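You operate a simulated robot arm through the tools that you are given. There is no shell and no other tool.

You run a simulated robot arm. Do the job below in one go: nothing can be reset, and whatever is moved stays where it is left.

JOB
Put things in order on the hopper table. At the end: the white blue-cored small cone from the hopper table stands where the green cup stood; the black small weight from the hopper table stands where the white blue-cored small cone stood; the orange pad is on the teal tin; the green cup stands on top of the blue reel; whatever was shut is shut again. Leave all else as you found it, and nothing knocked over.
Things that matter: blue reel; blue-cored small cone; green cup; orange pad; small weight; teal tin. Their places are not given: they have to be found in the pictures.

The check looks at the end state, three seconds after you hand in, the way a careful person would. Anything else that was tipped, shoved, dropped, spilled or broken makes it a failure.

ROBOT AND FRAMES
A 6-joint arm with a two-finger parallel gripper, fixed in place. Base frame: the origin is on the floor under the middle of its stand, x ahead of it, y to its left, z up; the work surface is at about z = 0.85. Lengths are in m, angles in degrees, forces in N, time in s.
With the tool pointing down near the work surface it reaches from about 0.36 to 0.76 m from the base axis. Its first joint turns from -66.0 to 66.0 degrees. Payload 2.45 kg.
The tool frame sits at the grasp point between the pads (the TCP): z along the fingers, y along the line on which they close. The tips reach 0.024 m beyond it. Largest opening 0.068 m; finger width 0.017, thickness 0.01; the body of the gripper, 0.04 by 0.07 m, starts 0.041 m behind the TCP.
Orientation is that of the tool frame in the base frame, as [roll, pitch, yaw] about the fixed x, y, z axes, in that order (R = Rz(yaw) Ry(pitch) Rx(roll)). With the fingers straight down and closing along the base's y, the tool's x points along the base's -x, its y along +y and its z along -z.

CONTROLS
- The arm moves only by the tool move_arm. Its argument "moves" is one flat list of numbers, 6 for each row, row after row: the shift along the base's x, y, z in units of 150 mm (1.0 is 150 mm), then the turn, a rotation vector about the base's x, y, z in units of 45 degrees (1.0 is 45 degrees). In form: [x, y, z, ax, ay, az, x, y, z, ax, ay, az, ...]. A call has 1 to 20 rows; each row is the pose to reach, as a shift and turn from the pose commanded when the call began. "jaw" is the gripper command, from -1 (fully open) to 1 (shut), values between in proportion, set as the call begins (left out, the last holds). A call with a number of a shift or a turn outside -1 to 1 is refused whole. Rows are played at 5 a second. More than 0.05 m and 8.6 degrees between two rows, or a gripper value outside its range, and nothing of the call is played. Where a pose cannot be reached the arm comes as near as it can. A force on the tool above 40 N (or 10 N above the force at the start of the call, whichever is more), or a blocked arm, ends the call early, and 0.2 s more pass. Each finger travels about 0.108 m/s and halts on what it meets, pressing with about 36 N; the grip force reading is that of the motor and also rises with nothing between the fingers. The clock runs only during rows and for 0.2 s after the last one: add rows that repeat a pose to give the fingers time. The reply holds the time, the measured pose of the TCP, the force on the tool along the base axes, the opening and the grip force, in the units named above and with some noise, with the torque about the TCP (base axes, N m) and any sound that the robot's microphone picked up.
- Cameras (640 x 400 px; columns grow to the right, rows downward): "scene" is fixed at [0.1612, 0.4056, 1.4682]; the picture's right is [-0.83, -0.56, 0.00], its down [-0.31, 0.46, -0.83] and it looks along [0.47, -0.69, -0.56] (base axes); focal length 330 px, centre (320, 200). "wrist" rides on the gripper at [0.084, 0.011, -0.075] in the tool frame; the picture's right is [-0.13, 0.99, 0.00], its down [-0.60, -0.08, -0.79] and it looks along [-0.79, -0.10, 0.61] (tool axes); focal length 251 px, centre (320, 200).
- get_image(camera): a new picture of that camera. The clock stands still meanwhile.
- locate(camera, pixels): for up to 12 pixels [column, row] of the newest picture of that camera ("zoom" is the newest enlarged one), the place [x, y, z] in the base frame of the surface seen there, good to about 0.002 m. The clock stands still meanwhile.
- zoom(camera, box): a new picture of the part [left, top, right, bottom] of that camera's present view, enlarged. The clock stands still meanwhile.
- close_job(): hands the job in; it is judged then, once.

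Leave the gripper open and the arm clear of the work at the hand-in unless told otherwise.

The tools are called after "Request:" as a command line: name --argument value ..., lists and objects as JSON in quotes. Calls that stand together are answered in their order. move_arm: Moves the arm, as the interface text tells. Its arguments: {"type":"object","properties":{"moves":{"type":"array","items":{"type":"number"}},"jaw":{"type":"number"}},"required":["moves"]} The other tools are called the same way: get_image (camera) takes a picture; locate (camera, pixels) gives the place of the surface under pixels of a picture; zoom (camera, box) takes an enlarged picture of a part of a camera's view; close_job () hands the job in.

At the start:

```text
time_s: 0.0
position: [0.4207, -0.1133, 1.1775]
orientation: [179.9, -0.1, -180.0]
wrist_force: [-0.3, -0.1, 0.7]
wrist_torque: [0.04, 0.02, -0.01]
finger_gap: 0.068
finger_force: 0.1
```

scene: 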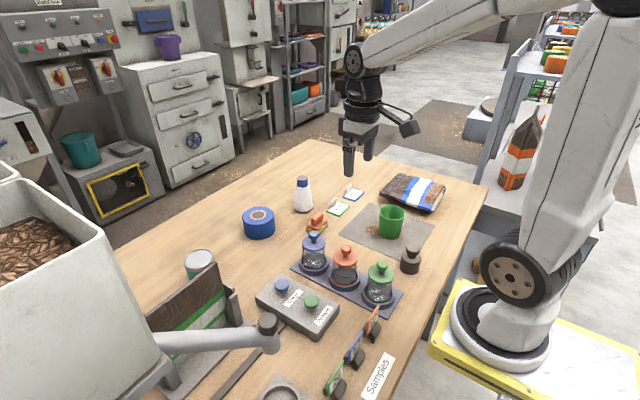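
wrist: 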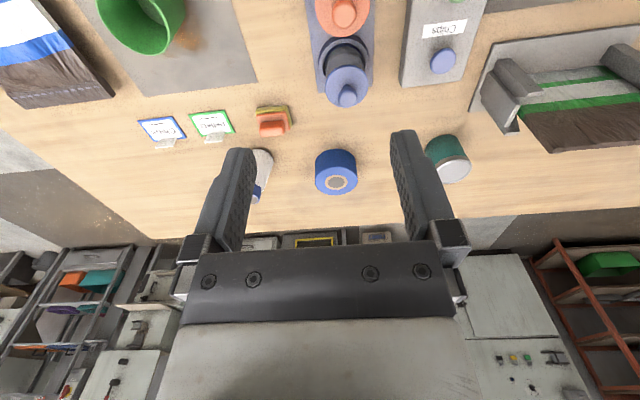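

I see the table with a blue reel (~258,222), a white cone with a blue top (~303,193), a green cup (~391,221), an orange thing (~317,222), a black weight (~410,260) and a teal tin (~199,263). I'll zoom in for detail first.

Request:
zoom --camera "scene" --box '[220, 160, 460, 310]'

Request:
zoom --camera "scene" --box '[120, 220, 400, 400]'

Request:
get_image --camera "scene"

```text
2.67 times, centred on (340, 235) of scene
```

zoom: 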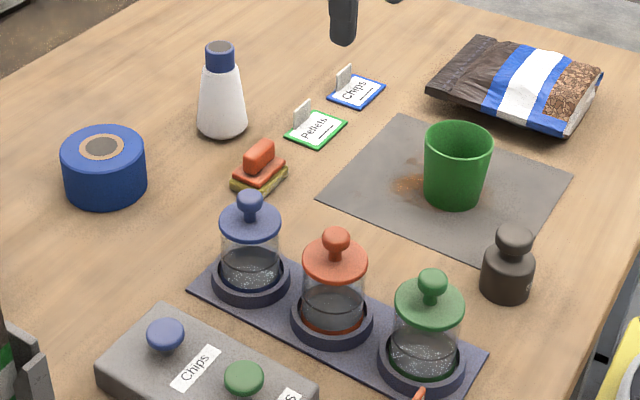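

```text
2.22 times, centred on (260, 310) of scene
```

zoom: 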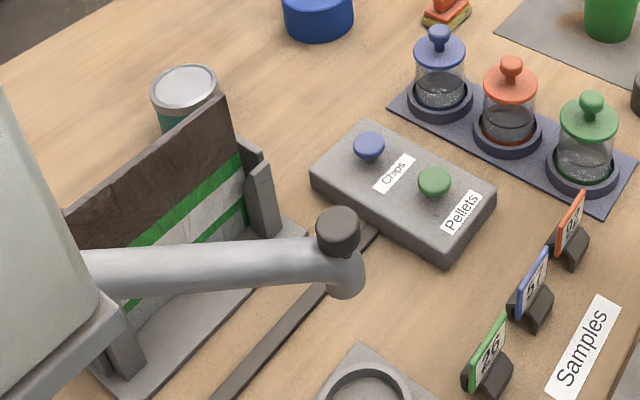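

```text
taken
```

scene: 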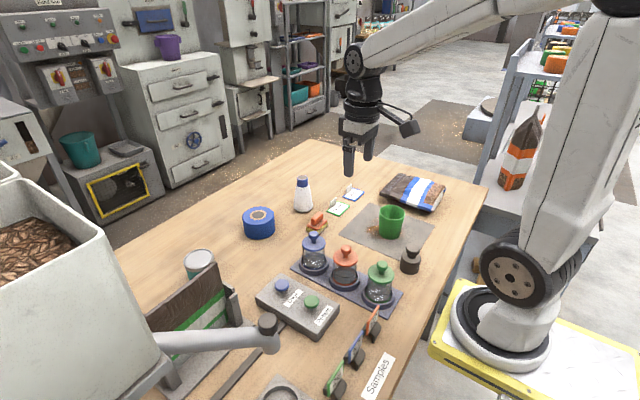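

I'll get a closer view of the orange stack, the cup, the weight and the cone, and locate points on them.

Request:
zoom --camera "scene" --box '[285, 170, 365, 240]'

Request:
zoom --camera "scene" --box '[340, 190, 450, 290]'

Request:
zoom --camera "wrist" --box '[90, 60, 480, 230]'

Request:
locate --camera "scene" --pixels '[[258, 213], [258, 235], [303, 179], [303, 209], [318, 217], [316, 229], [391, 211], [391, 236], [410, 250], [410, 270], [199, 258], [199, 275]]'

```text
5.71 times, centred on (325, 205) of scene
```

zoom: 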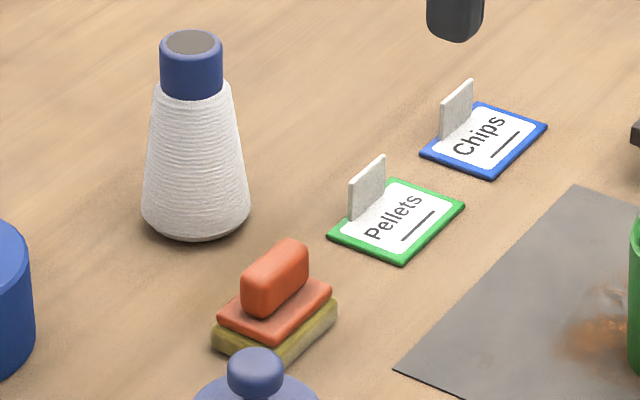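

```text
4.00 times, centred on (395, 240) of scene
```

zoom: 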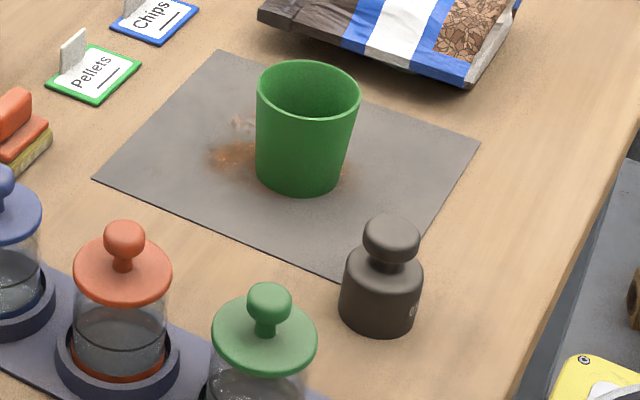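

```text
1.64 times, centred on (285, 145) of wrist
```

zoom: 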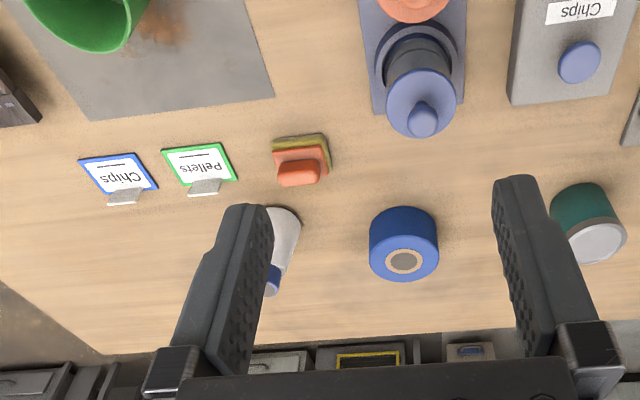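

```text
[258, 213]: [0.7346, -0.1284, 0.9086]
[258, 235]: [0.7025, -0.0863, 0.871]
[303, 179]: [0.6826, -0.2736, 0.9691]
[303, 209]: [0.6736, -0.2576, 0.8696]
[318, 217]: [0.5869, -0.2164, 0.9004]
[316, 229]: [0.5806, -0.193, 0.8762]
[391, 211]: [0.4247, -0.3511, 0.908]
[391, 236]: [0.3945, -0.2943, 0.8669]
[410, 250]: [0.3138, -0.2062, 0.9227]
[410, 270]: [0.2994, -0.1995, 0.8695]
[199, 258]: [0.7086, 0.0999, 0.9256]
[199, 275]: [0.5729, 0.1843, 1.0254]
```

I'll locate more points: rims and sizes of the objects plus nearby obstacles (jars, bag, board, signs).

Request:
locate --camera "scene" --pixels '[[314, 236], [345, 252], [380, 268], [313, 244], [345, 262], [282, 286], [311, 301], [267, 322], [410, 188], [338, 209], [353, 194], [215, 290]]'

Request:
locate --camera "scene" --pixels '[[379, 212], [403, 212], [391, 207], [391, 215], [391, 222], [383, 230], [398, 230], [405, 262], [414, 262], [410, 247], [404, 270], [416, 270]]'

Request:
locate --camera "wrist" --pixels '[[335, 183], [335, 165], [455, 171], [445, 150], [272, 129], [270, 115], [258, 190], [262, 160], [320, 170], [352, 170]]'

```text
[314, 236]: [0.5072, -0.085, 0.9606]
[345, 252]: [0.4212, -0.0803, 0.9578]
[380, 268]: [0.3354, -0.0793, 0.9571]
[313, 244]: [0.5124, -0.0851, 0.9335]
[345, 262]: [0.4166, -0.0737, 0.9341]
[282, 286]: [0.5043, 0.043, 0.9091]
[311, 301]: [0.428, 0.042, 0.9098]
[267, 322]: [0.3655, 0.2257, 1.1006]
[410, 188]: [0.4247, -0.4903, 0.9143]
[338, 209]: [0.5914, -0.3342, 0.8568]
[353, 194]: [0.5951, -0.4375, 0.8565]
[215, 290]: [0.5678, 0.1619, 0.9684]
```

```text
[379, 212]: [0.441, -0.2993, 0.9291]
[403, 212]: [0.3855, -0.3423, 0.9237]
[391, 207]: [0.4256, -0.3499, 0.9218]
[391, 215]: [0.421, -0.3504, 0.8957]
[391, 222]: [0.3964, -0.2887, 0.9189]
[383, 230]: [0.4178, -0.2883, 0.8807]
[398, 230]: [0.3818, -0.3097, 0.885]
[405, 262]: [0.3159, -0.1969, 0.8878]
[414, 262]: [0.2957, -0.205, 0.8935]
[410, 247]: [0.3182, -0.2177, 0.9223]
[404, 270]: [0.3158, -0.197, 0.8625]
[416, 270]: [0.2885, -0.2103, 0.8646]
```

```text
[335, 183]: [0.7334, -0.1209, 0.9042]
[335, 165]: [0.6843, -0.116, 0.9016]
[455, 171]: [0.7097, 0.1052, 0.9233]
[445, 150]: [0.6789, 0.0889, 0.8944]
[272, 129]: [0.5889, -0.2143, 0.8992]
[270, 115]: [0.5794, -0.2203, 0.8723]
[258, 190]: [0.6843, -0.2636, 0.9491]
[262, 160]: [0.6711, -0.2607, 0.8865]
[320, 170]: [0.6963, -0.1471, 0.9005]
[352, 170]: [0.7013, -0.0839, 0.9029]
```

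The cup stands near (0.411, -0.320) with a rim about 0.07 m wide, the cone near (0.677, -0.265), the weight near (0.303, -0.205), the reel near (0.715, -0.115), the tin near (0.70, 0.10) and the orange stack near (0.585, -0.21). I'll lower the arm to look at the orange stack with the wrist camera.

Request:
move_arm --moves '[0.05, -0.1, -0.2, 0, 0, 0, 0.12, -0.2, -0.4, 0, 0, 0, 0.18, -0.3, -0.6, 0, 0, 0, 0.25, -0.42, -0.8, 0, 0, 0, 0.333, -0.55, -1.0, 0, 0, 0, 0.333, -0.55, -1.0, 0, 0, 0]' --jaw -1

Request:
get_image --camera "wrist"

```text
time_s: 1.4
position: [0.4708, -0.1953, 1.0244]
orientation: [-179.9, 0.0, 179.9]
wrist_force: [-0.7, 1.1, 0.4]
wrist_torque: [-0.01, 0.0, -0.01]
finger_gap: 0.0682
finger_force: 0.1
```

```text
taken
```

wrist: 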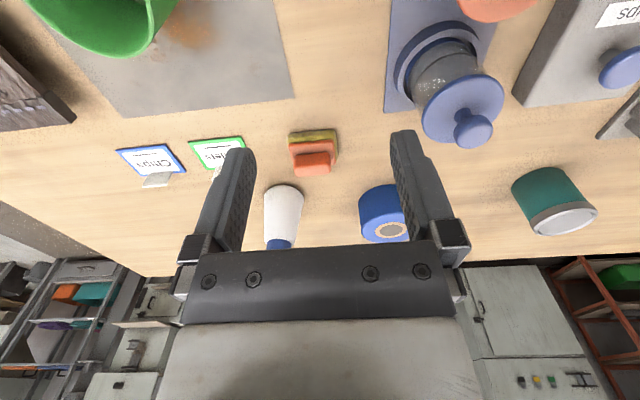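

The stack is at about (313,152) in this view. Zooming in on it.

Request:
zoom --camera "wrist" --box '[260, 110, 360, 190]'

Request:
zoom --camera "wrist" --box '[380, 130, 640, 260]'

Request:
locate --camera "wrist" --pixels '[[313, 160], [313, 142], [293, 145], [336, 138], [300, 168], [328, 166], [290, 134], [335, 130], [295, 170], [327, 174], [338, 150], [313, 172]]'

```text
5.00 times, centred on (310, 150) of wrist
```

zoom: 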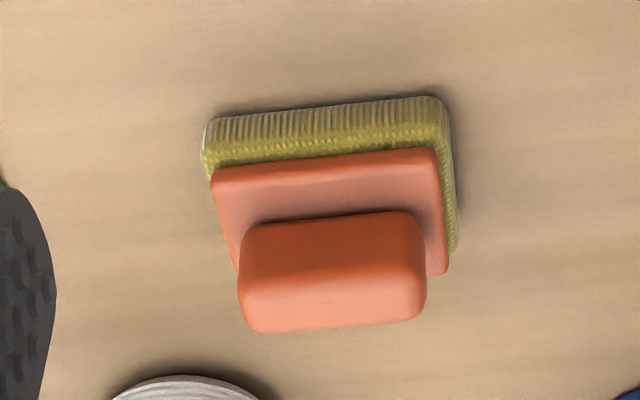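

```text
2.46 times, centred on (510, 195) of wrist
```

zoom: 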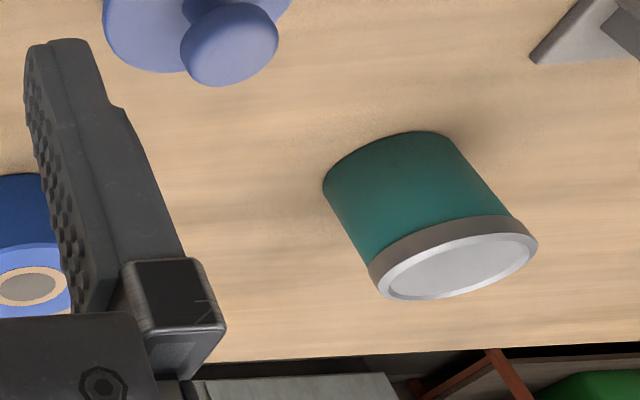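

```text
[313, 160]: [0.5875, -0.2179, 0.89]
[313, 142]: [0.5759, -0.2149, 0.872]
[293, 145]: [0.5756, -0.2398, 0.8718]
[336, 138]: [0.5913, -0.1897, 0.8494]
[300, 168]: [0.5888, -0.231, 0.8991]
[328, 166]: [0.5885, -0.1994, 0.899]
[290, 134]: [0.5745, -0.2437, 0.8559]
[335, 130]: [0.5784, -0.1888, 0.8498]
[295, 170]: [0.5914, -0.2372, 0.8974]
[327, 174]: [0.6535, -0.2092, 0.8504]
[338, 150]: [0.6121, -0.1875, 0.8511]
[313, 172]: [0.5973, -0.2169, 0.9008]
```

The "pad" is one piece: orange body with a handle over an olive felt/bristle underside. I'll locate the tin's lid from the current zoom first, then the pad's handle and reel from new zooms.

Request:
locate --camera "zoom" --pixels '[[455, 266], [380, 280], [530, 245], [440, 240], [470, 292], [400, 294], [515, 268], [345, 195], [480, 190], [420, 190], [420, 240], [340, 165]]'

Request:
zoom --camera "wrist" --box '[260, 110, 360, 190]'

Request:
locate --camera "zoom" --pixels '[[242, 290], [422, 280], [330, 325], [330, 280], [330, 220], [250, 235], [415, 222], [215, 190], [435, 175], [245, 325], [420, 312], [330, 190]]'

```text
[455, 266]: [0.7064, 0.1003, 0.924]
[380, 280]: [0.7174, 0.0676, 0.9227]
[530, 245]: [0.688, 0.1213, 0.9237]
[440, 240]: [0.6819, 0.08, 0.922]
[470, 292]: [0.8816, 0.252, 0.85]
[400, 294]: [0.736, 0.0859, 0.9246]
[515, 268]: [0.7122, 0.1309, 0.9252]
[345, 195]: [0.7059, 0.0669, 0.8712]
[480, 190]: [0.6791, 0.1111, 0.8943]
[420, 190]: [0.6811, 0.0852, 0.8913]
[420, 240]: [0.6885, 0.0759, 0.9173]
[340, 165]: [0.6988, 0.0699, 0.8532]
```

```text
5.00 times, centred on (310, 150) of wrist
```

zoom: 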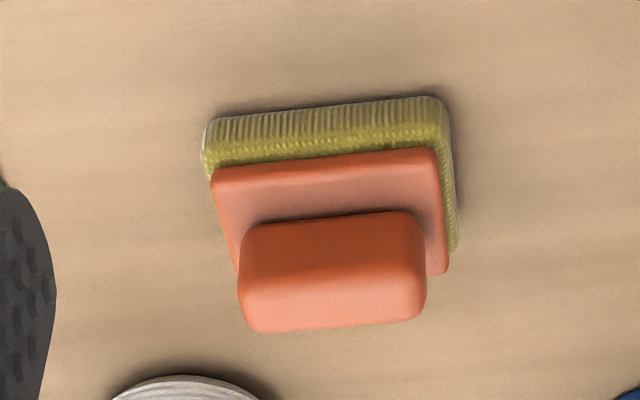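

```text
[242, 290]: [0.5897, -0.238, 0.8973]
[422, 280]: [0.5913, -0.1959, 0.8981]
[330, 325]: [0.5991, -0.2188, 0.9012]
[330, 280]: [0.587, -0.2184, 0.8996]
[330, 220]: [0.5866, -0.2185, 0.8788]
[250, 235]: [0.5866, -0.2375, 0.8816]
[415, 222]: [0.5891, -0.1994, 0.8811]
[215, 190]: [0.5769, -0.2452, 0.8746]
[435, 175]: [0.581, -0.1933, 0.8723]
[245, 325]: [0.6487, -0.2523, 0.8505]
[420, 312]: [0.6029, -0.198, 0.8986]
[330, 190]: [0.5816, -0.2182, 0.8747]
```

The handle is centred at about (0.595, -0.217), z 0.878–0.901, 43 mm long along y and turned about -4°. The tin lid is centred near (0.709, 0.100) at z 0.924. I'll move above the handle with the open gripper.

Request:
move_arm --moves '[0.17, -0.03, -0.0, 0, 0, -0.03, 0.35, -0.06, -0.05, 0, 0, -0.06, 0.53, -0.09, -0.15, 0, 0, -0.09, 0.7, -0.12, -0.25, 0, 0, -0.09, 0.829, -0.145, -0.4, 0, 0, -0.09, 0.829, -0.145, -0.45, 0, 0, -0.09, 0.829, -0.145, -0.45, 0, 0, -0.09]' --jaw -1

Request:
get_image --camera "wrist"

Request:
get_image --camera "scene"

```text
time_s: 3.0
position: [0.5952, -0.2175, 0.9601]
orientation: [-180.0, 0.0, 175.9]
wrist_force: [-0.3, 0.7, -0.2]
wrist_torque: [0.0, -0.02, 0.02]
finger_gap: 0.068
finger_force: 0.1
```

```text
taken
```

wrist: 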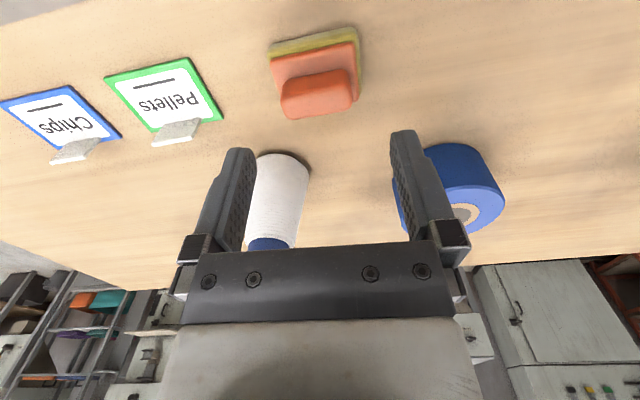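

```text
taken
```

scene: 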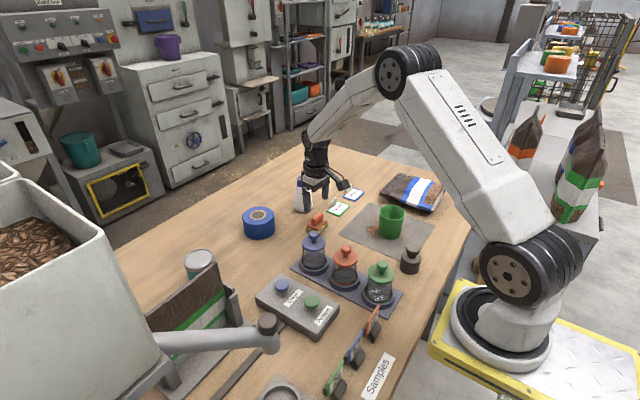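

I'll verify the handle position from this closer view before descending.

Request:
locate --camera "wrist" --pixels '[[283, 105], [356, 92], [320, 112], [320, 100], [320, 80], [285, 85], [345, 72], [273, 62], [356, 45], [278, 100], [358, 85], [300, 114]]'

```text
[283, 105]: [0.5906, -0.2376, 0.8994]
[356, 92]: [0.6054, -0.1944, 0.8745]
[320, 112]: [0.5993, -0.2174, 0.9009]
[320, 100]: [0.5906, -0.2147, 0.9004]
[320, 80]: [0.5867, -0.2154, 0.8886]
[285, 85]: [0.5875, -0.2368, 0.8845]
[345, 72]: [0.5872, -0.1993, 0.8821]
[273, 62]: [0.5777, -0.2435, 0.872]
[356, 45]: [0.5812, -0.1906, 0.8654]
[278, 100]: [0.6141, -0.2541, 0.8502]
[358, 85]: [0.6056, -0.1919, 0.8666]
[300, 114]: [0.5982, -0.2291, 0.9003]
```

The handle is where I estimated. Descending straight down to z ≈ 0.904 (tips 5 mm above the pad body).

Request:
move_arm --moves '[0, 0, -0.13, 0, 0, 0, 0, 0, -0.26, 0, 0, 0, 0, 0, -0.373, 0, 0, 0, 0, 0, -0.373, 0, 0, 0]' --jaw -1

Request:
move_arm --moves '[0, 0, 0, 0, 0, 0, 0, 0, 0, 0, 0, 0, 0, 0, 0, 0, 0, 0]' --jaw 1

```text
time_s: 4.0
position: [0.595, -0.2184, 0.9036]
orientation: [-179.8, -0.1, 175.9]
wrist_force: [-0.1, 0.0, 0.2]
wrist_torque: [0.02, 0.02, 0.04]
finger_gap: 0.0683
finger_force: 0.1
```

```text
time_s: 4.8
position: [0.5946, -0.2178, 0.9035]
orientation: [180.0, 0.0, 175.9]
wrist_force: [-0.7, 0.4, 0.2]
wrist_torque: [0.02, 0.0, 0.01]
finger_gap: 0.0441
finger_force: 36.1
```

The grip holds at a 44 mm gap, matching the handle length. Lifting 0.1 m and checking that only the pad (with its felt) comes along.

Request:
move_arm --moves '[0, 0, 0.1, 0, 0, 0, 0, 0, 0.25, 0, 0, 0, 0, 0, 0.45, 0, 0, 0, 0, 0, 0.667, 0, 0, 0, 0, 0, 0.667, 0, 0, 0]' --jaw 1

Request:
get_image --camera "wrist"

Request:
get_image --camera "scene"

```text
time_s: 6.0
position: [0.5943, -0.2168, 1.0041]
orientation: [179.9, -0.1, 175.9]
wrist_force: [0.9, -0.1, -0.8]
wrist_torque: [0.01, -0.05, -0.03]
finger_gap: 0.0436
finger_force: 36.1
```

```text
taken
```

wrist: 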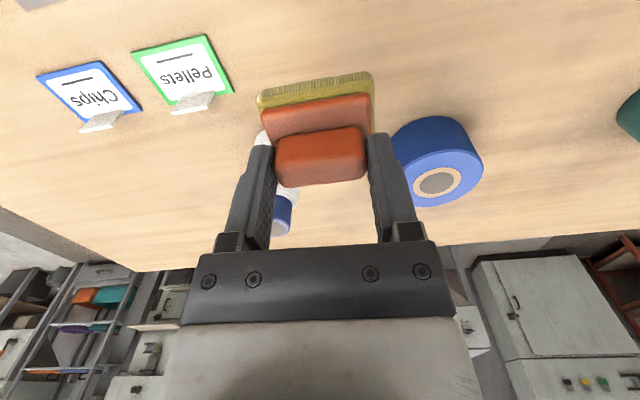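

```text
taken
```

scene: 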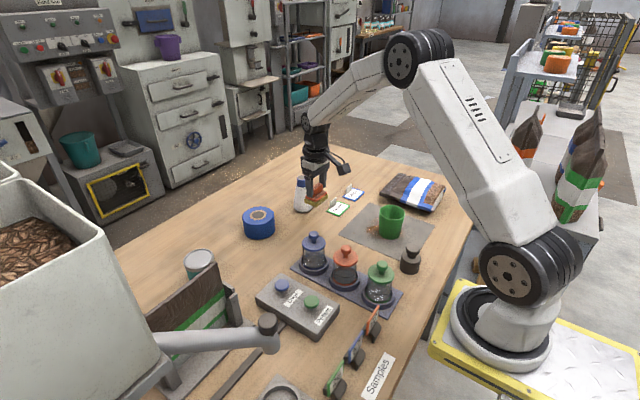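

The whole pad is held. Before carrying it to the tin I'll check the bag/board standing near the tin for clearance.

Request:
zoom --camera "scene" --box '[130, 220, 290, 320]'

Request:
locate --camera "scene" --pixels '[[222, 270], [222, 266], [210, 275], [200, 280], [228, 290], [233, 290], [236, 310], [180, 290], [224, 300], [215, 318], [240, 320], [160, 305]]'

```text
4.00 times, centred on (210, 270) of scene
```

zoom: 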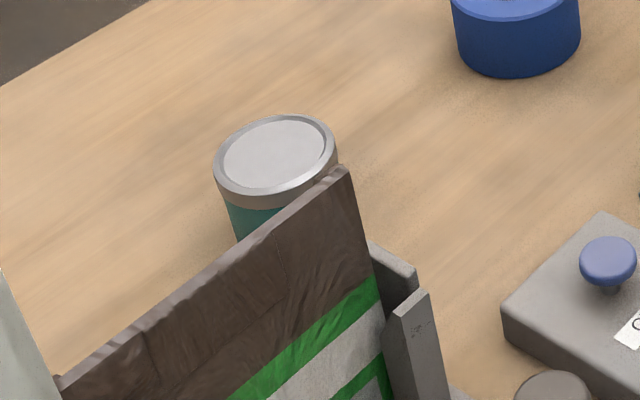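

```text
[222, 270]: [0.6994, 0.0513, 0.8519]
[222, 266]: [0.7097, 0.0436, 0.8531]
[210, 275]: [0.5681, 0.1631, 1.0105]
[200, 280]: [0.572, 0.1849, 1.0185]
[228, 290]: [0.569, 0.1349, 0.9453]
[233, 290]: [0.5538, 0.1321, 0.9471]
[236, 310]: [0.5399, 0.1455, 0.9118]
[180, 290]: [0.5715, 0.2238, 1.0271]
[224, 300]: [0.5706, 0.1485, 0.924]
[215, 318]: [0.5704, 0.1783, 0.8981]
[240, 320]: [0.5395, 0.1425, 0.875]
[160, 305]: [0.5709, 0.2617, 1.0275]
```

The bag's panel is at x ≈ 0.57, y > 0.135, top z ≈ 1.03; the wrist camera stalk sticks out toward -x, so I'll turn the tool +45° on the way to keep it clear. Carrying the pad toward the tin in three stages at z ≈ 1.03.

Request:
move_arm --moves '[0.02, 0.05, 0.1, 0, 0, 0.1, 0.07, 0.2, 0.173, 0, 0, 0.2, 0.13, 0.37, 0.173, 0, 0, 0.3, 0.19, 0.54, 0.173, 0, 0, 0.4, 0.253, 0.705, 0.173, 0, 0, 0.5, 0.253, 0.705, 0.173, 0, 0, 0.5]' --jaw 1

Request:
move_arm --moves '[0.05, 0.14, 0, 0, 0, 0.1, 0.1, 0.28, 0, 0, 0, 0.2, 0.15, 0.42, 0, 0, 0, 0.3, 0.2, 0.56, 0, 0, 0, 0.4, 0.253, 0.705, 0, 0, 0, 0.5, 0.253, 0.705, 0, 0, 0, 0.5]' --jaw 1

Request:
get_image --camera "scene"

Request:
get_image --camera "wrist"

```text
time_s: 7.4
position: [0.633, -0.1114, 1.0304]
orientation: [-180.0, 0.1, -161.5]
wrist_force: [-0.6, 0.2, -0.4]
wrist_torque: [0.01, 0.02, 0.0]
finger_gap: 0.0439
finger_force: 35.8
```

```text
time_s: 8.8
position: [0.6713, -0.0052, 1.0282]
orientation: [-179.9, 0.0, -139.0]
wrist_force: [0.1, 0.0, 0.0]
wrist_torque: [0.0, -0.01, -0.02]
finger_gap: 0.0436
finger_force: 36.1
```

```text
taken
```

scene: 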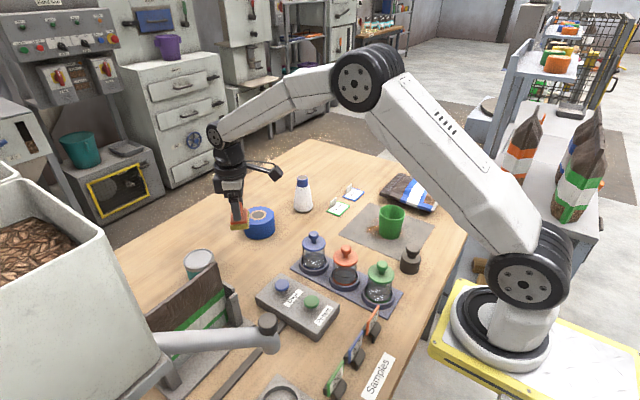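

```text
taken
```

wrist: 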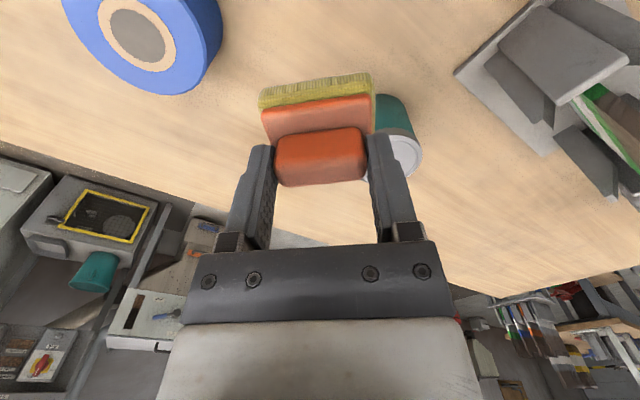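

The reel's top face is well visible now (rim/core at about (139,36)); I'll sample it for its centre, then continue to above the tin.

Request:
locate --camera "wrist" --pixels '[[139, 36], [102, 33], [175, 45], [145, 70], [75, 30], [160, 92], [200, 60], [100, 75], [205, 20], [65, 5]]'

Request:
move_arm --moves '[0.05, 0.14, 0, 0, 0, 0, 0.1, 0.28, 0, 0, 0, 0, 0.15, 0.42, 0, 0, 0, 0, 0.2, 0.56, 0, 0, 0, 0, 0.253, 0.705, 0, 0, 0, 0, 0.253, 0.705, 0, 0, 0, 0]' --jaw 1

Request:
get_image --camera "scene"

Request:
get_image --camera "wrist"

```text
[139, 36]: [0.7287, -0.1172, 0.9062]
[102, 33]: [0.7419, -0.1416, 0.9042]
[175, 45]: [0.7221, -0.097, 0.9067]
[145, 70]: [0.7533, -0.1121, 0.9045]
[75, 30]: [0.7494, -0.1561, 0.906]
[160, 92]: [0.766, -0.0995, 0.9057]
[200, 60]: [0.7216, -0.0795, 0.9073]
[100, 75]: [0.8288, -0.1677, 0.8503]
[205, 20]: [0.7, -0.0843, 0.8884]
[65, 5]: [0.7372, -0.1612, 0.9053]
```

```text
time_s: 10.2
position: [0.7108, 0.1013, 1.031]
orientation: [180.0, 0.0, -139.0]
wrist_force: [-0.3, 0.1, -0.3]
wrist_torque: [0.0, -0.05, 0.01]
finger_gap: 0.0433
finger_force: 36.4
```

```text
taken
```

scene: 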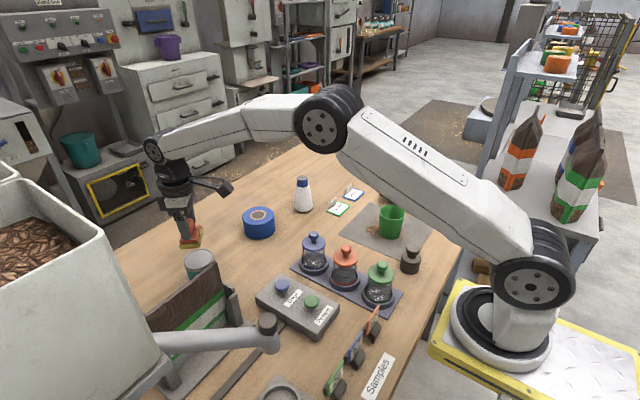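

```text
taken
```

wrist: 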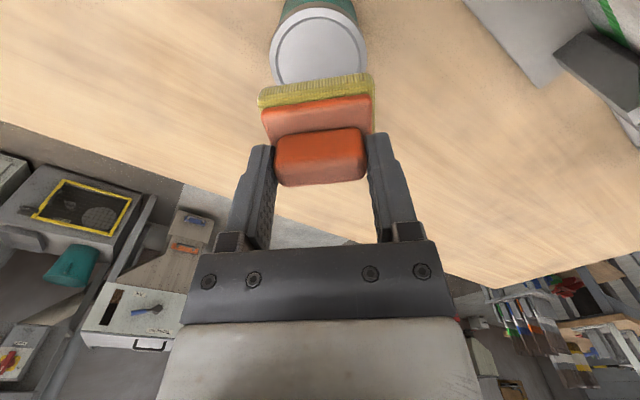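

The reel centre works out at about (0.727, -0.119), radius 0.043, top z 0.906. Now checking the tin lid in this view (ellipse around (318,45)) to align the pad.

Request:
locate --camera "wrist" --pixels '[[318, 45], [273, 45], [365, 45], [290, 20], [345, 18], [272, 60], [366, 60], [318, 12], [275, 35], [362, 33]]'

Request:
zoom --camera "wrist" --box '[240, 0, 400, 100]'

```text
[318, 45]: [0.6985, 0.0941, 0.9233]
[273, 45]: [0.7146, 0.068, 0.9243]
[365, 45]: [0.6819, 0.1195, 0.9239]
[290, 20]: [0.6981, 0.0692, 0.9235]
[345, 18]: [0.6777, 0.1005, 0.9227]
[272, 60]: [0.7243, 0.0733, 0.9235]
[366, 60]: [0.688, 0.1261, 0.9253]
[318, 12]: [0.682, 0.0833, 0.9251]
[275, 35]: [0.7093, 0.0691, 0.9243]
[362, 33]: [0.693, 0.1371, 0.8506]
```

```text
4.00 times, centred on (320, 50) of wrist
```

zoom: 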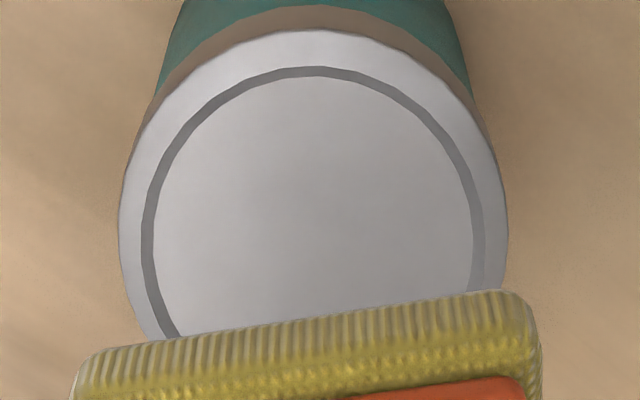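

The pad is centred over the lid within 1–2 mm. Lowering: pad underside should meet the lid at TCP z ≈ 0.978.

Request:
move_arm --moves '[-0.007, 0, -0.12, 0, 0, 0, -0.007, 0, -0.24, 0, 0, 0, -0.007, 0, -0.3, 0, 0, 0, -0.007, 0, -0.335, 0, 0, 0, -0.007, 0, -0.345, 0, 0, 0, -0.007, 0, -0.345, 0, 0, 0]' --jaw 1

Request:
zoom --camera "scene" --box '[130, 180, 290, 280]'

Request:
get_image --camera "wrist"

```text
time_s: 11.6
position: [0.7089, 0.099, 0.978]
orientation: [180.0, 0.1, -139.0]
wrist_force: [-0.2, -0.4, 4.6]
wrist_torque: [0.01, 0.05, 0.03]
finger_gap: 0.0435
finger_force: 36.5
```

```text
4.00 times, centred on (210, 230) of scene
```

zoom: 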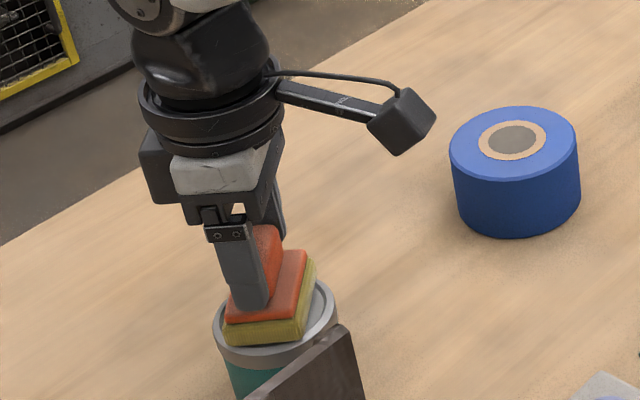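

```text
taken
```

wrist: 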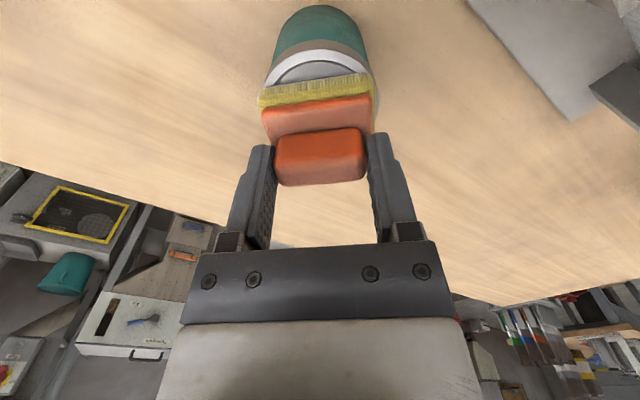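

Contact is felt (4.6 N). I'll measure how centred the pad is on the lid before releasing.

Request:
zoom --camera "wrist" --box '[240, 0, 400, 190]'

Request:
locate --camera "wrist" --pixels '[[262, 103], [372, 92], [315, 97], [320, 70], [275, 70], [362, 68], [300, 52], [340, 50], [262, 95], [371, 80], [270, 82], [318, 108]]'

```text
2.11 times, centred on (320, 95) of wrist
```

zoom: 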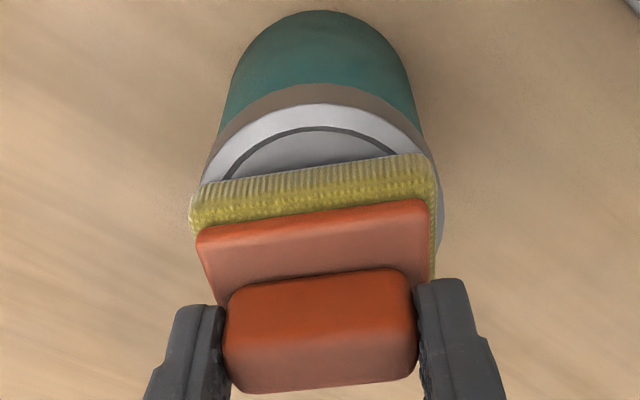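

```text
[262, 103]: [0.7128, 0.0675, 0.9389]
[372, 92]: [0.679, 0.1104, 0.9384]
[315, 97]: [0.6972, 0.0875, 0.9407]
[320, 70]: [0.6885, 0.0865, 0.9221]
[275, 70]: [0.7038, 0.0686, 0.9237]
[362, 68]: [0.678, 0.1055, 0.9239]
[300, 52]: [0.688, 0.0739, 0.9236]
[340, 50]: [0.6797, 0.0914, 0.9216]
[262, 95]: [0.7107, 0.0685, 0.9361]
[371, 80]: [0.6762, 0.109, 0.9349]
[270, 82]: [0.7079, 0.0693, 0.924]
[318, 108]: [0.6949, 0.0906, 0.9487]
```

The pad's centre is about (0.711, 0.101) against the lid's (0.708, 0.0995), which is fine. Releasing, then rising.

Request:
move_arm --moves '[0, 0, 0, 0, 0, 0, 0, 0, 0, 0, 0, 0, 0, 0, 0, 0, 0, 0]' --jaw -1

Request:
move_arm --moves '[0, 0, 0.1, 0, 0, 0, 0, 0, 0.3, 0, 0, 0, 0, 0, 0.5, 0, 0, 0, 0, 0, 0.7, 0, 0, 0, 0, 0, 0.7, 0, 0, 0]' --jaw -1

Request:
get_image --camera "wrist"

Request:
zoom --camera "scene" --box '[130, 180, 290, 280]'

```text
time_s: 12.4
position: [0.7083, 0.099, 0.9771]
orientation: [-180.0, -0.1, -139.1]
wrist_force: [0.0, 0.7, 0.5]
wrist_torque: [0.01, 0.0, -0.01]
finger_gap: 0.068
finger_force: 0.1
```

```text
time_s: 13.6
position: [0.7092, 0.0983, 1.0832]
orientation: [180.0, 0.0, -139.0]
wrist_force: [-0.8, 0.3, -0.9]
wrist_torque: [-0.01, 0.01, 0.0]
finger_gap: 0.0679
finger_force: 0.0
```

```text
taken
```

wrist: 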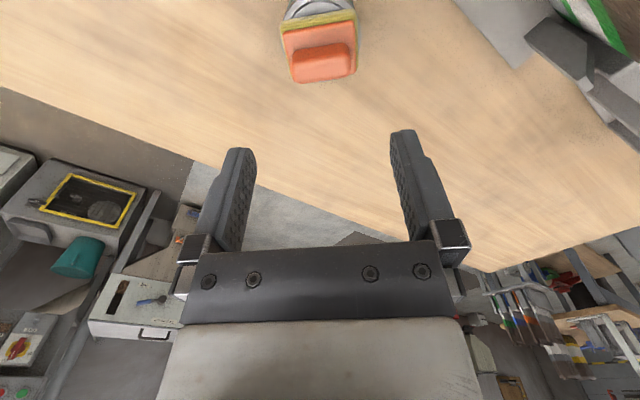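

```text
4.00 times, centred on (210, 230) of scene
```

zoom: 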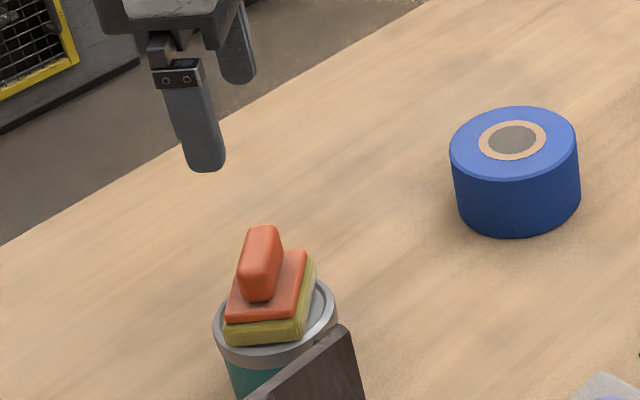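

The pad sits on the tin. Next the cup: I'll travel at z ≈ 1.08 over the jars while turning the tool so that it closes along x with the camera on the +y side, looking at the cup.

Request:
move_arm --moves '[-0.0876, -0.0826, 0, 0, 0, -0.1386, -0.175, -0.165, 0, 0, 0, -0.277, -0.263, -0.248, 0, 0, 0, -0.416, -0.35, -0.33, 0, 0, 0, -0.554, -0.438, -0.413, 0, 0, 0, -0.693, -0.526, -0.496, 0, 0, 0, -0.831, -0.613, -0.578, 0, 0, 0, -0.97]' --jaw -1

Request:
move_arm --moves '[-0.0876, -0.0826, 0, 0, 0, -0.1386, -0.175, -0.165, 0, 0, 0, -0.277, -0.263, -0.248, 0, 0, 0, -0.416, -0.35, -0.33, 0, 0, 0, -0.554, -0.438, -0.413, 0, 0, 0, -0.693, -0.526, -0.496, 0, 0, 0, -0.831, -0.613, -0.578, 0, 0, 0, -0.97]' --jaw -1

Request:
move_arm --moves '[-0.0876, -0.0826, 0, 0, 0, -0.1386, -0.175, -0.165, 0, 0, 0, -0.277, -0.263, -0.248, 0, 0, 0, -0.416, -0.35, -0.33, 0, 0, 0, -0.554, -0.438, -0.413, 0, 0, 0, -0.693, -0.526, -0.496, 0, 0, 0, -0.831, -0.613, -0.578, 0, 0, 0, -0.97]' --jaw -1

Request:
get_image --camera "wrist"

Request:
get_image --camera "scene"

```text
time_s: 15.2
position: [0.6158, 0.0131, 1.083]
orientation: [-180.0, 0.0, 177.2]
wrist_force: [0.3, -1.1, -0.4]
wrist_torque: [0.03, 0.0, -0.01]
finger_gap: 0.0679
finger_force: 0.2
```

```text
time_s: 16.8
position: [0.5227, -0.0743, 1.0831]
orientation: [179.9, 0.1, 133.5]
wrist_force: [0.5, -0.2, -0.2]
wrist_torque: [0.02, 0.01, -0.01]
finger_gap: 0.0682
finger_force: 0.2
```

```text
time_s: 18.4
position: [0.4315, -0.1596, 1.0814]
orientation: [-179.9, 0.1, 89.9]
wrist_force: [-0.3, -0.3, 0.2]
wrist_torque: [-0.01, 0.03, 0.01]
finger_gap: 0.0679
finger_force: 0.0
```

```text
taken
```

wrist: 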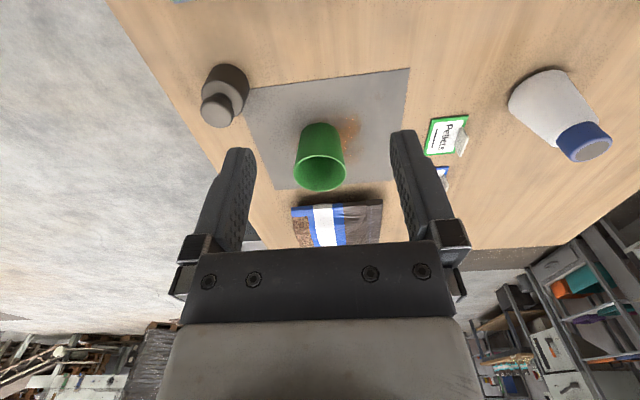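

```text
taken
```

scene: 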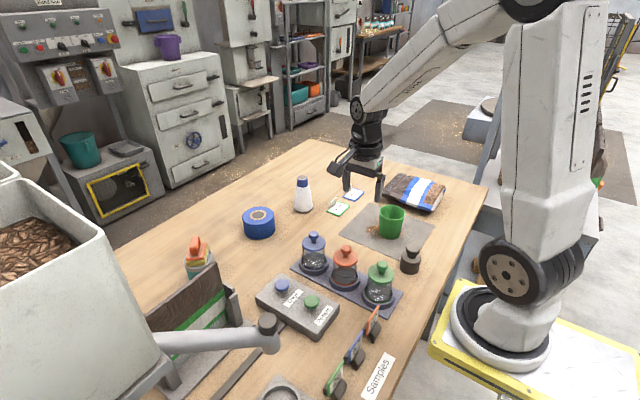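

The cup is around (320,158) here. Zooming for exact rim and base points.

Request:
zoom --camera "wrist" --box '[280, 110, 360, 200]'

Request:
locate --camera "wrist" --pixels '[[295, 172], [345, 166], [320, 190], [320, 157], [318, 155], [304, 160], [336, 156], [303, 135], [339, 132], [320, 123], [320, 170], [308, 128]]'

```text
4.44 times, centred on (320, 155) of wrist
```

zoom: 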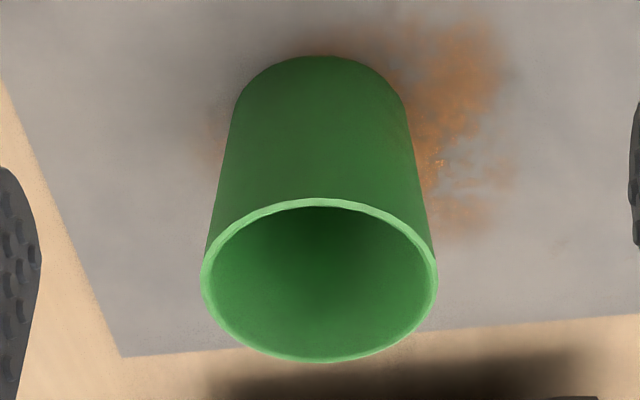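

```text
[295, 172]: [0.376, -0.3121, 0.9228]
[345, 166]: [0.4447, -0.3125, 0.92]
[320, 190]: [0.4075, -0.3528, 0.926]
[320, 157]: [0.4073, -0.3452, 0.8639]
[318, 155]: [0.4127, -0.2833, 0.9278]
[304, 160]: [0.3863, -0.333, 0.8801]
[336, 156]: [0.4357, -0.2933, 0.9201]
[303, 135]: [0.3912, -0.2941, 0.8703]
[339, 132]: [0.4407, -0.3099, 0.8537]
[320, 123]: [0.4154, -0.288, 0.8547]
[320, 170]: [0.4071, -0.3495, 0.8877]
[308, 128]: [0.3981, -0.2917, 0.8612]
```

The cup's rim runs x 0.376–0.445, y -0.353 to -0.283 (centre (0.410, -0.318), Ø ≈ 69.5 mm, rim z ≈ 0.927), wider than the gripper opening. It tapers about 3.5° and is empty, so I'll grip its near (-x) wall with one finger inside, tool tilted to match the wall. Moving above that wall.

Request:
move_arm --moves '[-0.07, -0.13, 0, 0, -0.02, 0, -0.14, -0.26, 0, 0, -0.04, 0, -0.21, -0.4, 0, 0, -0.06, 0, -0.28, -0.53, 0, 0, -0.078, 0, -0.353, -0.667, 0, 0, -0.078, 0, -0.353, -0.667, 0, 0, -0.078, 0]' --jaw -1

Request:
move_arm --moves '[0, -0.13, -0.1, 0, 0, 0, 0, -0.26, -0.25, 0, 0, 0, 0, -0.384, -0.45, 0, 0, 0, 0, -0.384, -0.62, 0, 0, 0, 0, -0.384, -0.62, 0, 0, 0]' --jaw -1

Request:
get_image --camera "wrist"

Request:
zoom --camera "scene" --box '[320, 140, 480, 280]'

```text
time_s: 19.8
position: [0.3779, -0.2628, 1.0825]
orientation: [176.5, 0.0, 90.0]
wrist_force: [-0.3, 0.1, 0.6]
wrist_torque: [0.0, 0.01, 0.0]
finger_gap: 0.0682
finger_force: 0.1
```

```text
time_s: 21.0
position: [0.3781, -0.3175, 0.9916]
orientation: [176.6, 0.0, 89.9]
wrist_force: [0.7, -0.1, -0.4]
wrist_torque: [0.01, 0.0, 0.0]
finger_gap: 0.0682
finger_force: 0.0
```

```text
taken
```

wrist: 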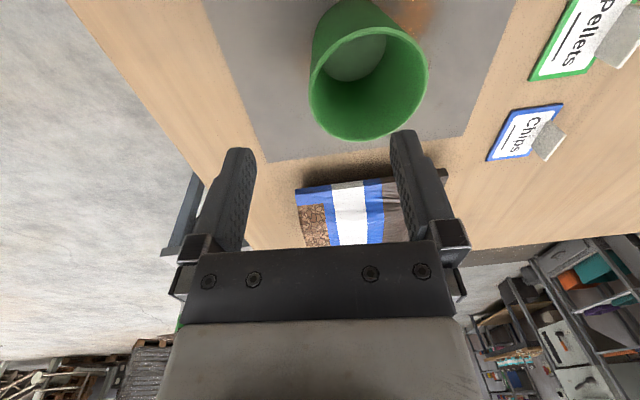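

```text
2.86 times, centred on (400, 210) of scene
```

zoom: 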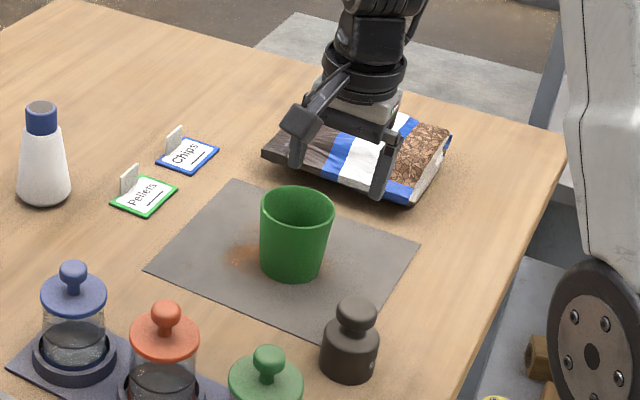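

Now measuring the rim again from closer: left edge (311,85), right edge (427,75), near edge, far edge and wall.

Request:
locate --camera "wrist" --pixels '[[311, 85], [426, 72], [365, 138], [360, 31], [330, 48], [315, 110], [318, 60], [400, 42], [415, 110], [360, 60], [313, 95], [321, 90]]'

Request:
zoom --camera "wrist" --box '[290, 0, 450, 150]'

```text
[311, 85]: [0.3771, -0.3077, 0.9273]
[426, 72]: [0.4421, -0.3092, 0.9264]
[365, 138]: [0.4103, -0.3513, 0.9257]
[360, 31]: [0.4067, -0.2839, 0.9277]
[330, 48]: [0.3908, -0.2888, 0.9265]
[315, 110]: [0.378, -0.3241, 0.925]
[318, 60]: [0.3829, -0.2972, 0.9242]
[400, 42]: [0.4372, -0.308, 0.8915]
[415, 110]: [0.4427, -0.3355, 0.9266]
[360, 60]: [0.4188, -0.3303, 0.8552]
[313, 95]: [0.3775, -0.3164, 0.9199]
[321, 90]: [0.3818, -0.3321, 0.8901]
```

```text
2.67 times, centred on (370, 75) of wrist
```

zoom: 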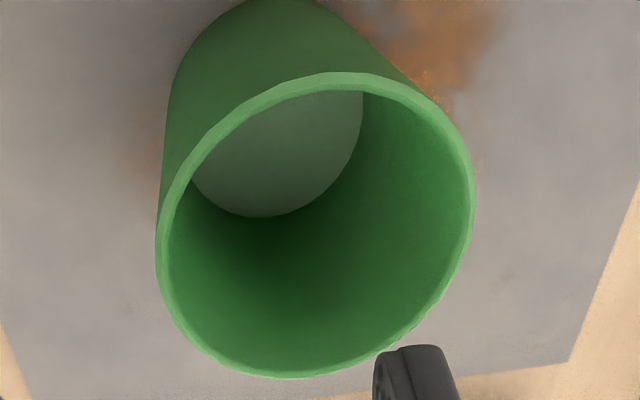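

The cup is empty and its centre is confirmed at (0.410, -0.318). Descending to z ≈ 0.910 with the wall between the fingers.

Request:
move_arm --moves '[-0.007, 0, -0.15, 0, 0, 0, -0.007, 0, -0.3, 0, 0, 0, -0.007, 0, -0.43, 0, 0, 0, -0.007, 0, -0.535, 0, 0, 0, -0.007, 0, -0.535, 0, 0, 0]' --jaw -1

Request:
get_image --camera "wrist"

Request:
zoom --camera "scene" --box '[340, 160, 460, 280]'

```text
time_s: 22.2
position: [0.3782, -0.318, 0.9096]
orientation: [176.4, 0.0, 89.9]
wrist_force: [-0.5, -0.6, -0.5]
wrist_torque: [0.03, 0.01, -0.02]
finger_gap: 0.0679
finger_force: 0.1
```

```text
taken
```

wrist: 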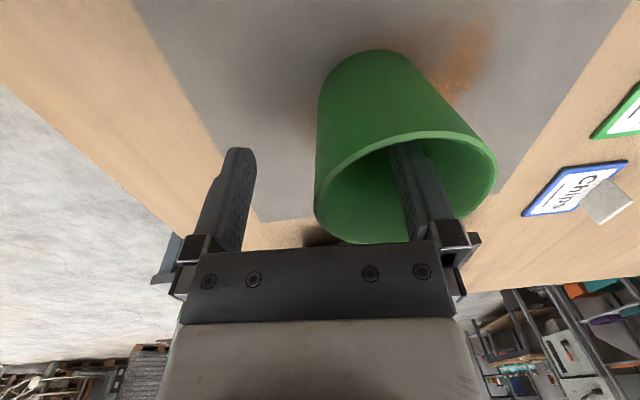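

```text
3.33 times, centred on (400, 220) of scene
```

zoom: 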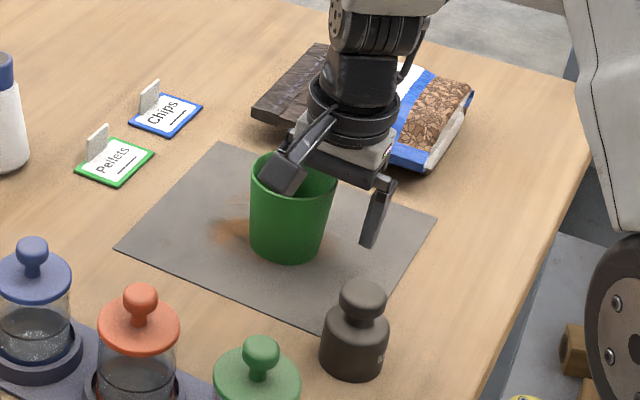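

One finger is inside, one outside. Closing on the wall.

Request:
move_arm --moves '[0, 0, 0, 0, 0, 0, 0, 0, 0, 0, 0, 0, 0, 0, 0, 0, 0, 0, 0, 0, 0, 0, 0, 0]' --jaw 1

Request:
get_image --camera "wrist"

Request:
zoom --camera "scene" --box '[340, 160, 460, 280]'

```text
time_s: 23.2
position: [0.377, -0.3181, 0.9105]
orientation: [176.5, 0.0, 90.0]
wrist_force: [0.4, -0.2, 1.3]
wrist_torque: [-0.08, -0.08, 0.0]
finger_gap: 0.0029
finger_force: 26.3
```

```text
taken
```

wrist: 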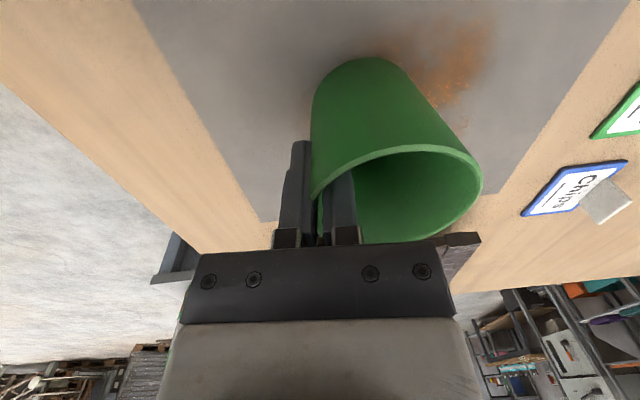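

```text
3.33 times, centred on (400, 220) of scene
```

zoom: 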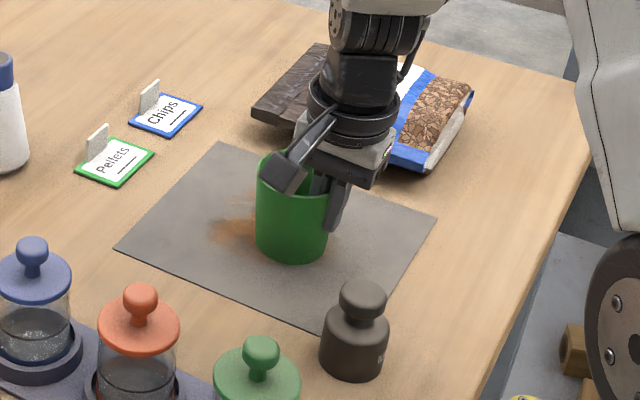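

The wall is gripped (gap 2.9 mm). I'll measure where the cup is in the grip before lifting.

Request:
locate --camera "wrist" --pixels '[[481, 185], [410, 150], [360, 170], [312, 110], [432, 95], [372, 60], [470, 215], [330, 185], [318, 175], [400, 240]]'

Request:
zoom --camera "wrist" --box '[270, 40, 500, 250]'

```text
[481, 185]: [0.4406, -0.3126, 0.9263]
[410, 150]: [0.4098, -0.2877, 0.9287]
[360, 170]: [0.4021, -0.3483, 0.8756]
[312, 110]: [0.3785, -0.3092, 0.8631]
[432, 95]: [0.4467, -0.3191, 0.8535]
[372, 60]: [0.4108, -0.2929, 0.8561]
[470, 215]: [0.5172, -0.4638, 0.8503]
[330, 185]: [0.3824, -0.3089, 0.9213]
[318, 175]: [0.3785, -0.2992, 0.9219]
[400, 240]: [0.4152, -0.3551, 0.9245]
```

```text
1.90 times, centred on (385, 145) of wrist
```

zoom: 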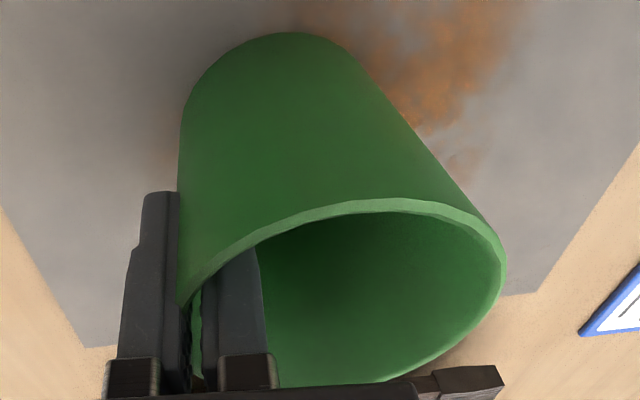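

The cup shifted ~3 mm in the grip, now centred near (0.407, -0.320); the original place (0.410, -0.318) is noted for the cone. Lifting.

Request:
move_arm --moves '[0, 0, 0.05, 0, 0, 0, 0, 0, 0.2, 0, 0, 0, 0, 0, 0.4, 0, 0, 0, 0, 0, 0.65, 0, 0, 0, 0, 0, 0.9, 0, 0, 0, 0, 0, 0.9, 0, 0, 0]' --jaw 1

Request:
get_image --camera "wrist"

Request:
get_image --camera "scene"

```text
time_s: 24.6
position: [0.3789, -0.3178, 1.0446]
orientation: [176.5, 0.0, 89.9]
wrist_force: [1.1, 0.4, -0.6]
wrist_torque: [0.0, 0.02, -0.04]
finger_gap: 0.003
finger_force: 26.7
```

```text
taken
```

wrist: 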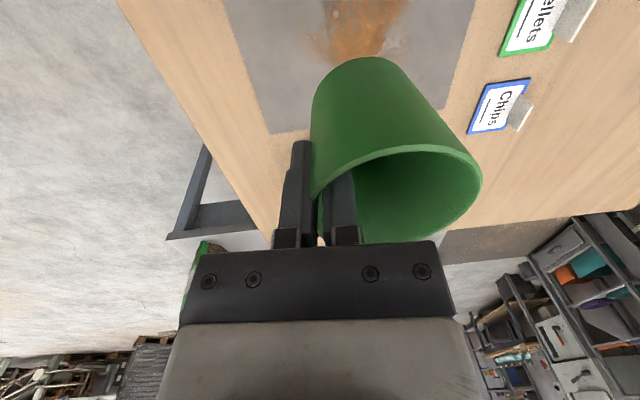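

```text
taken
```

scene: 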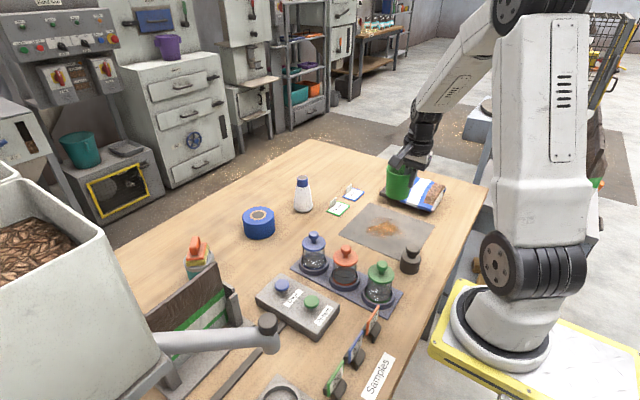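

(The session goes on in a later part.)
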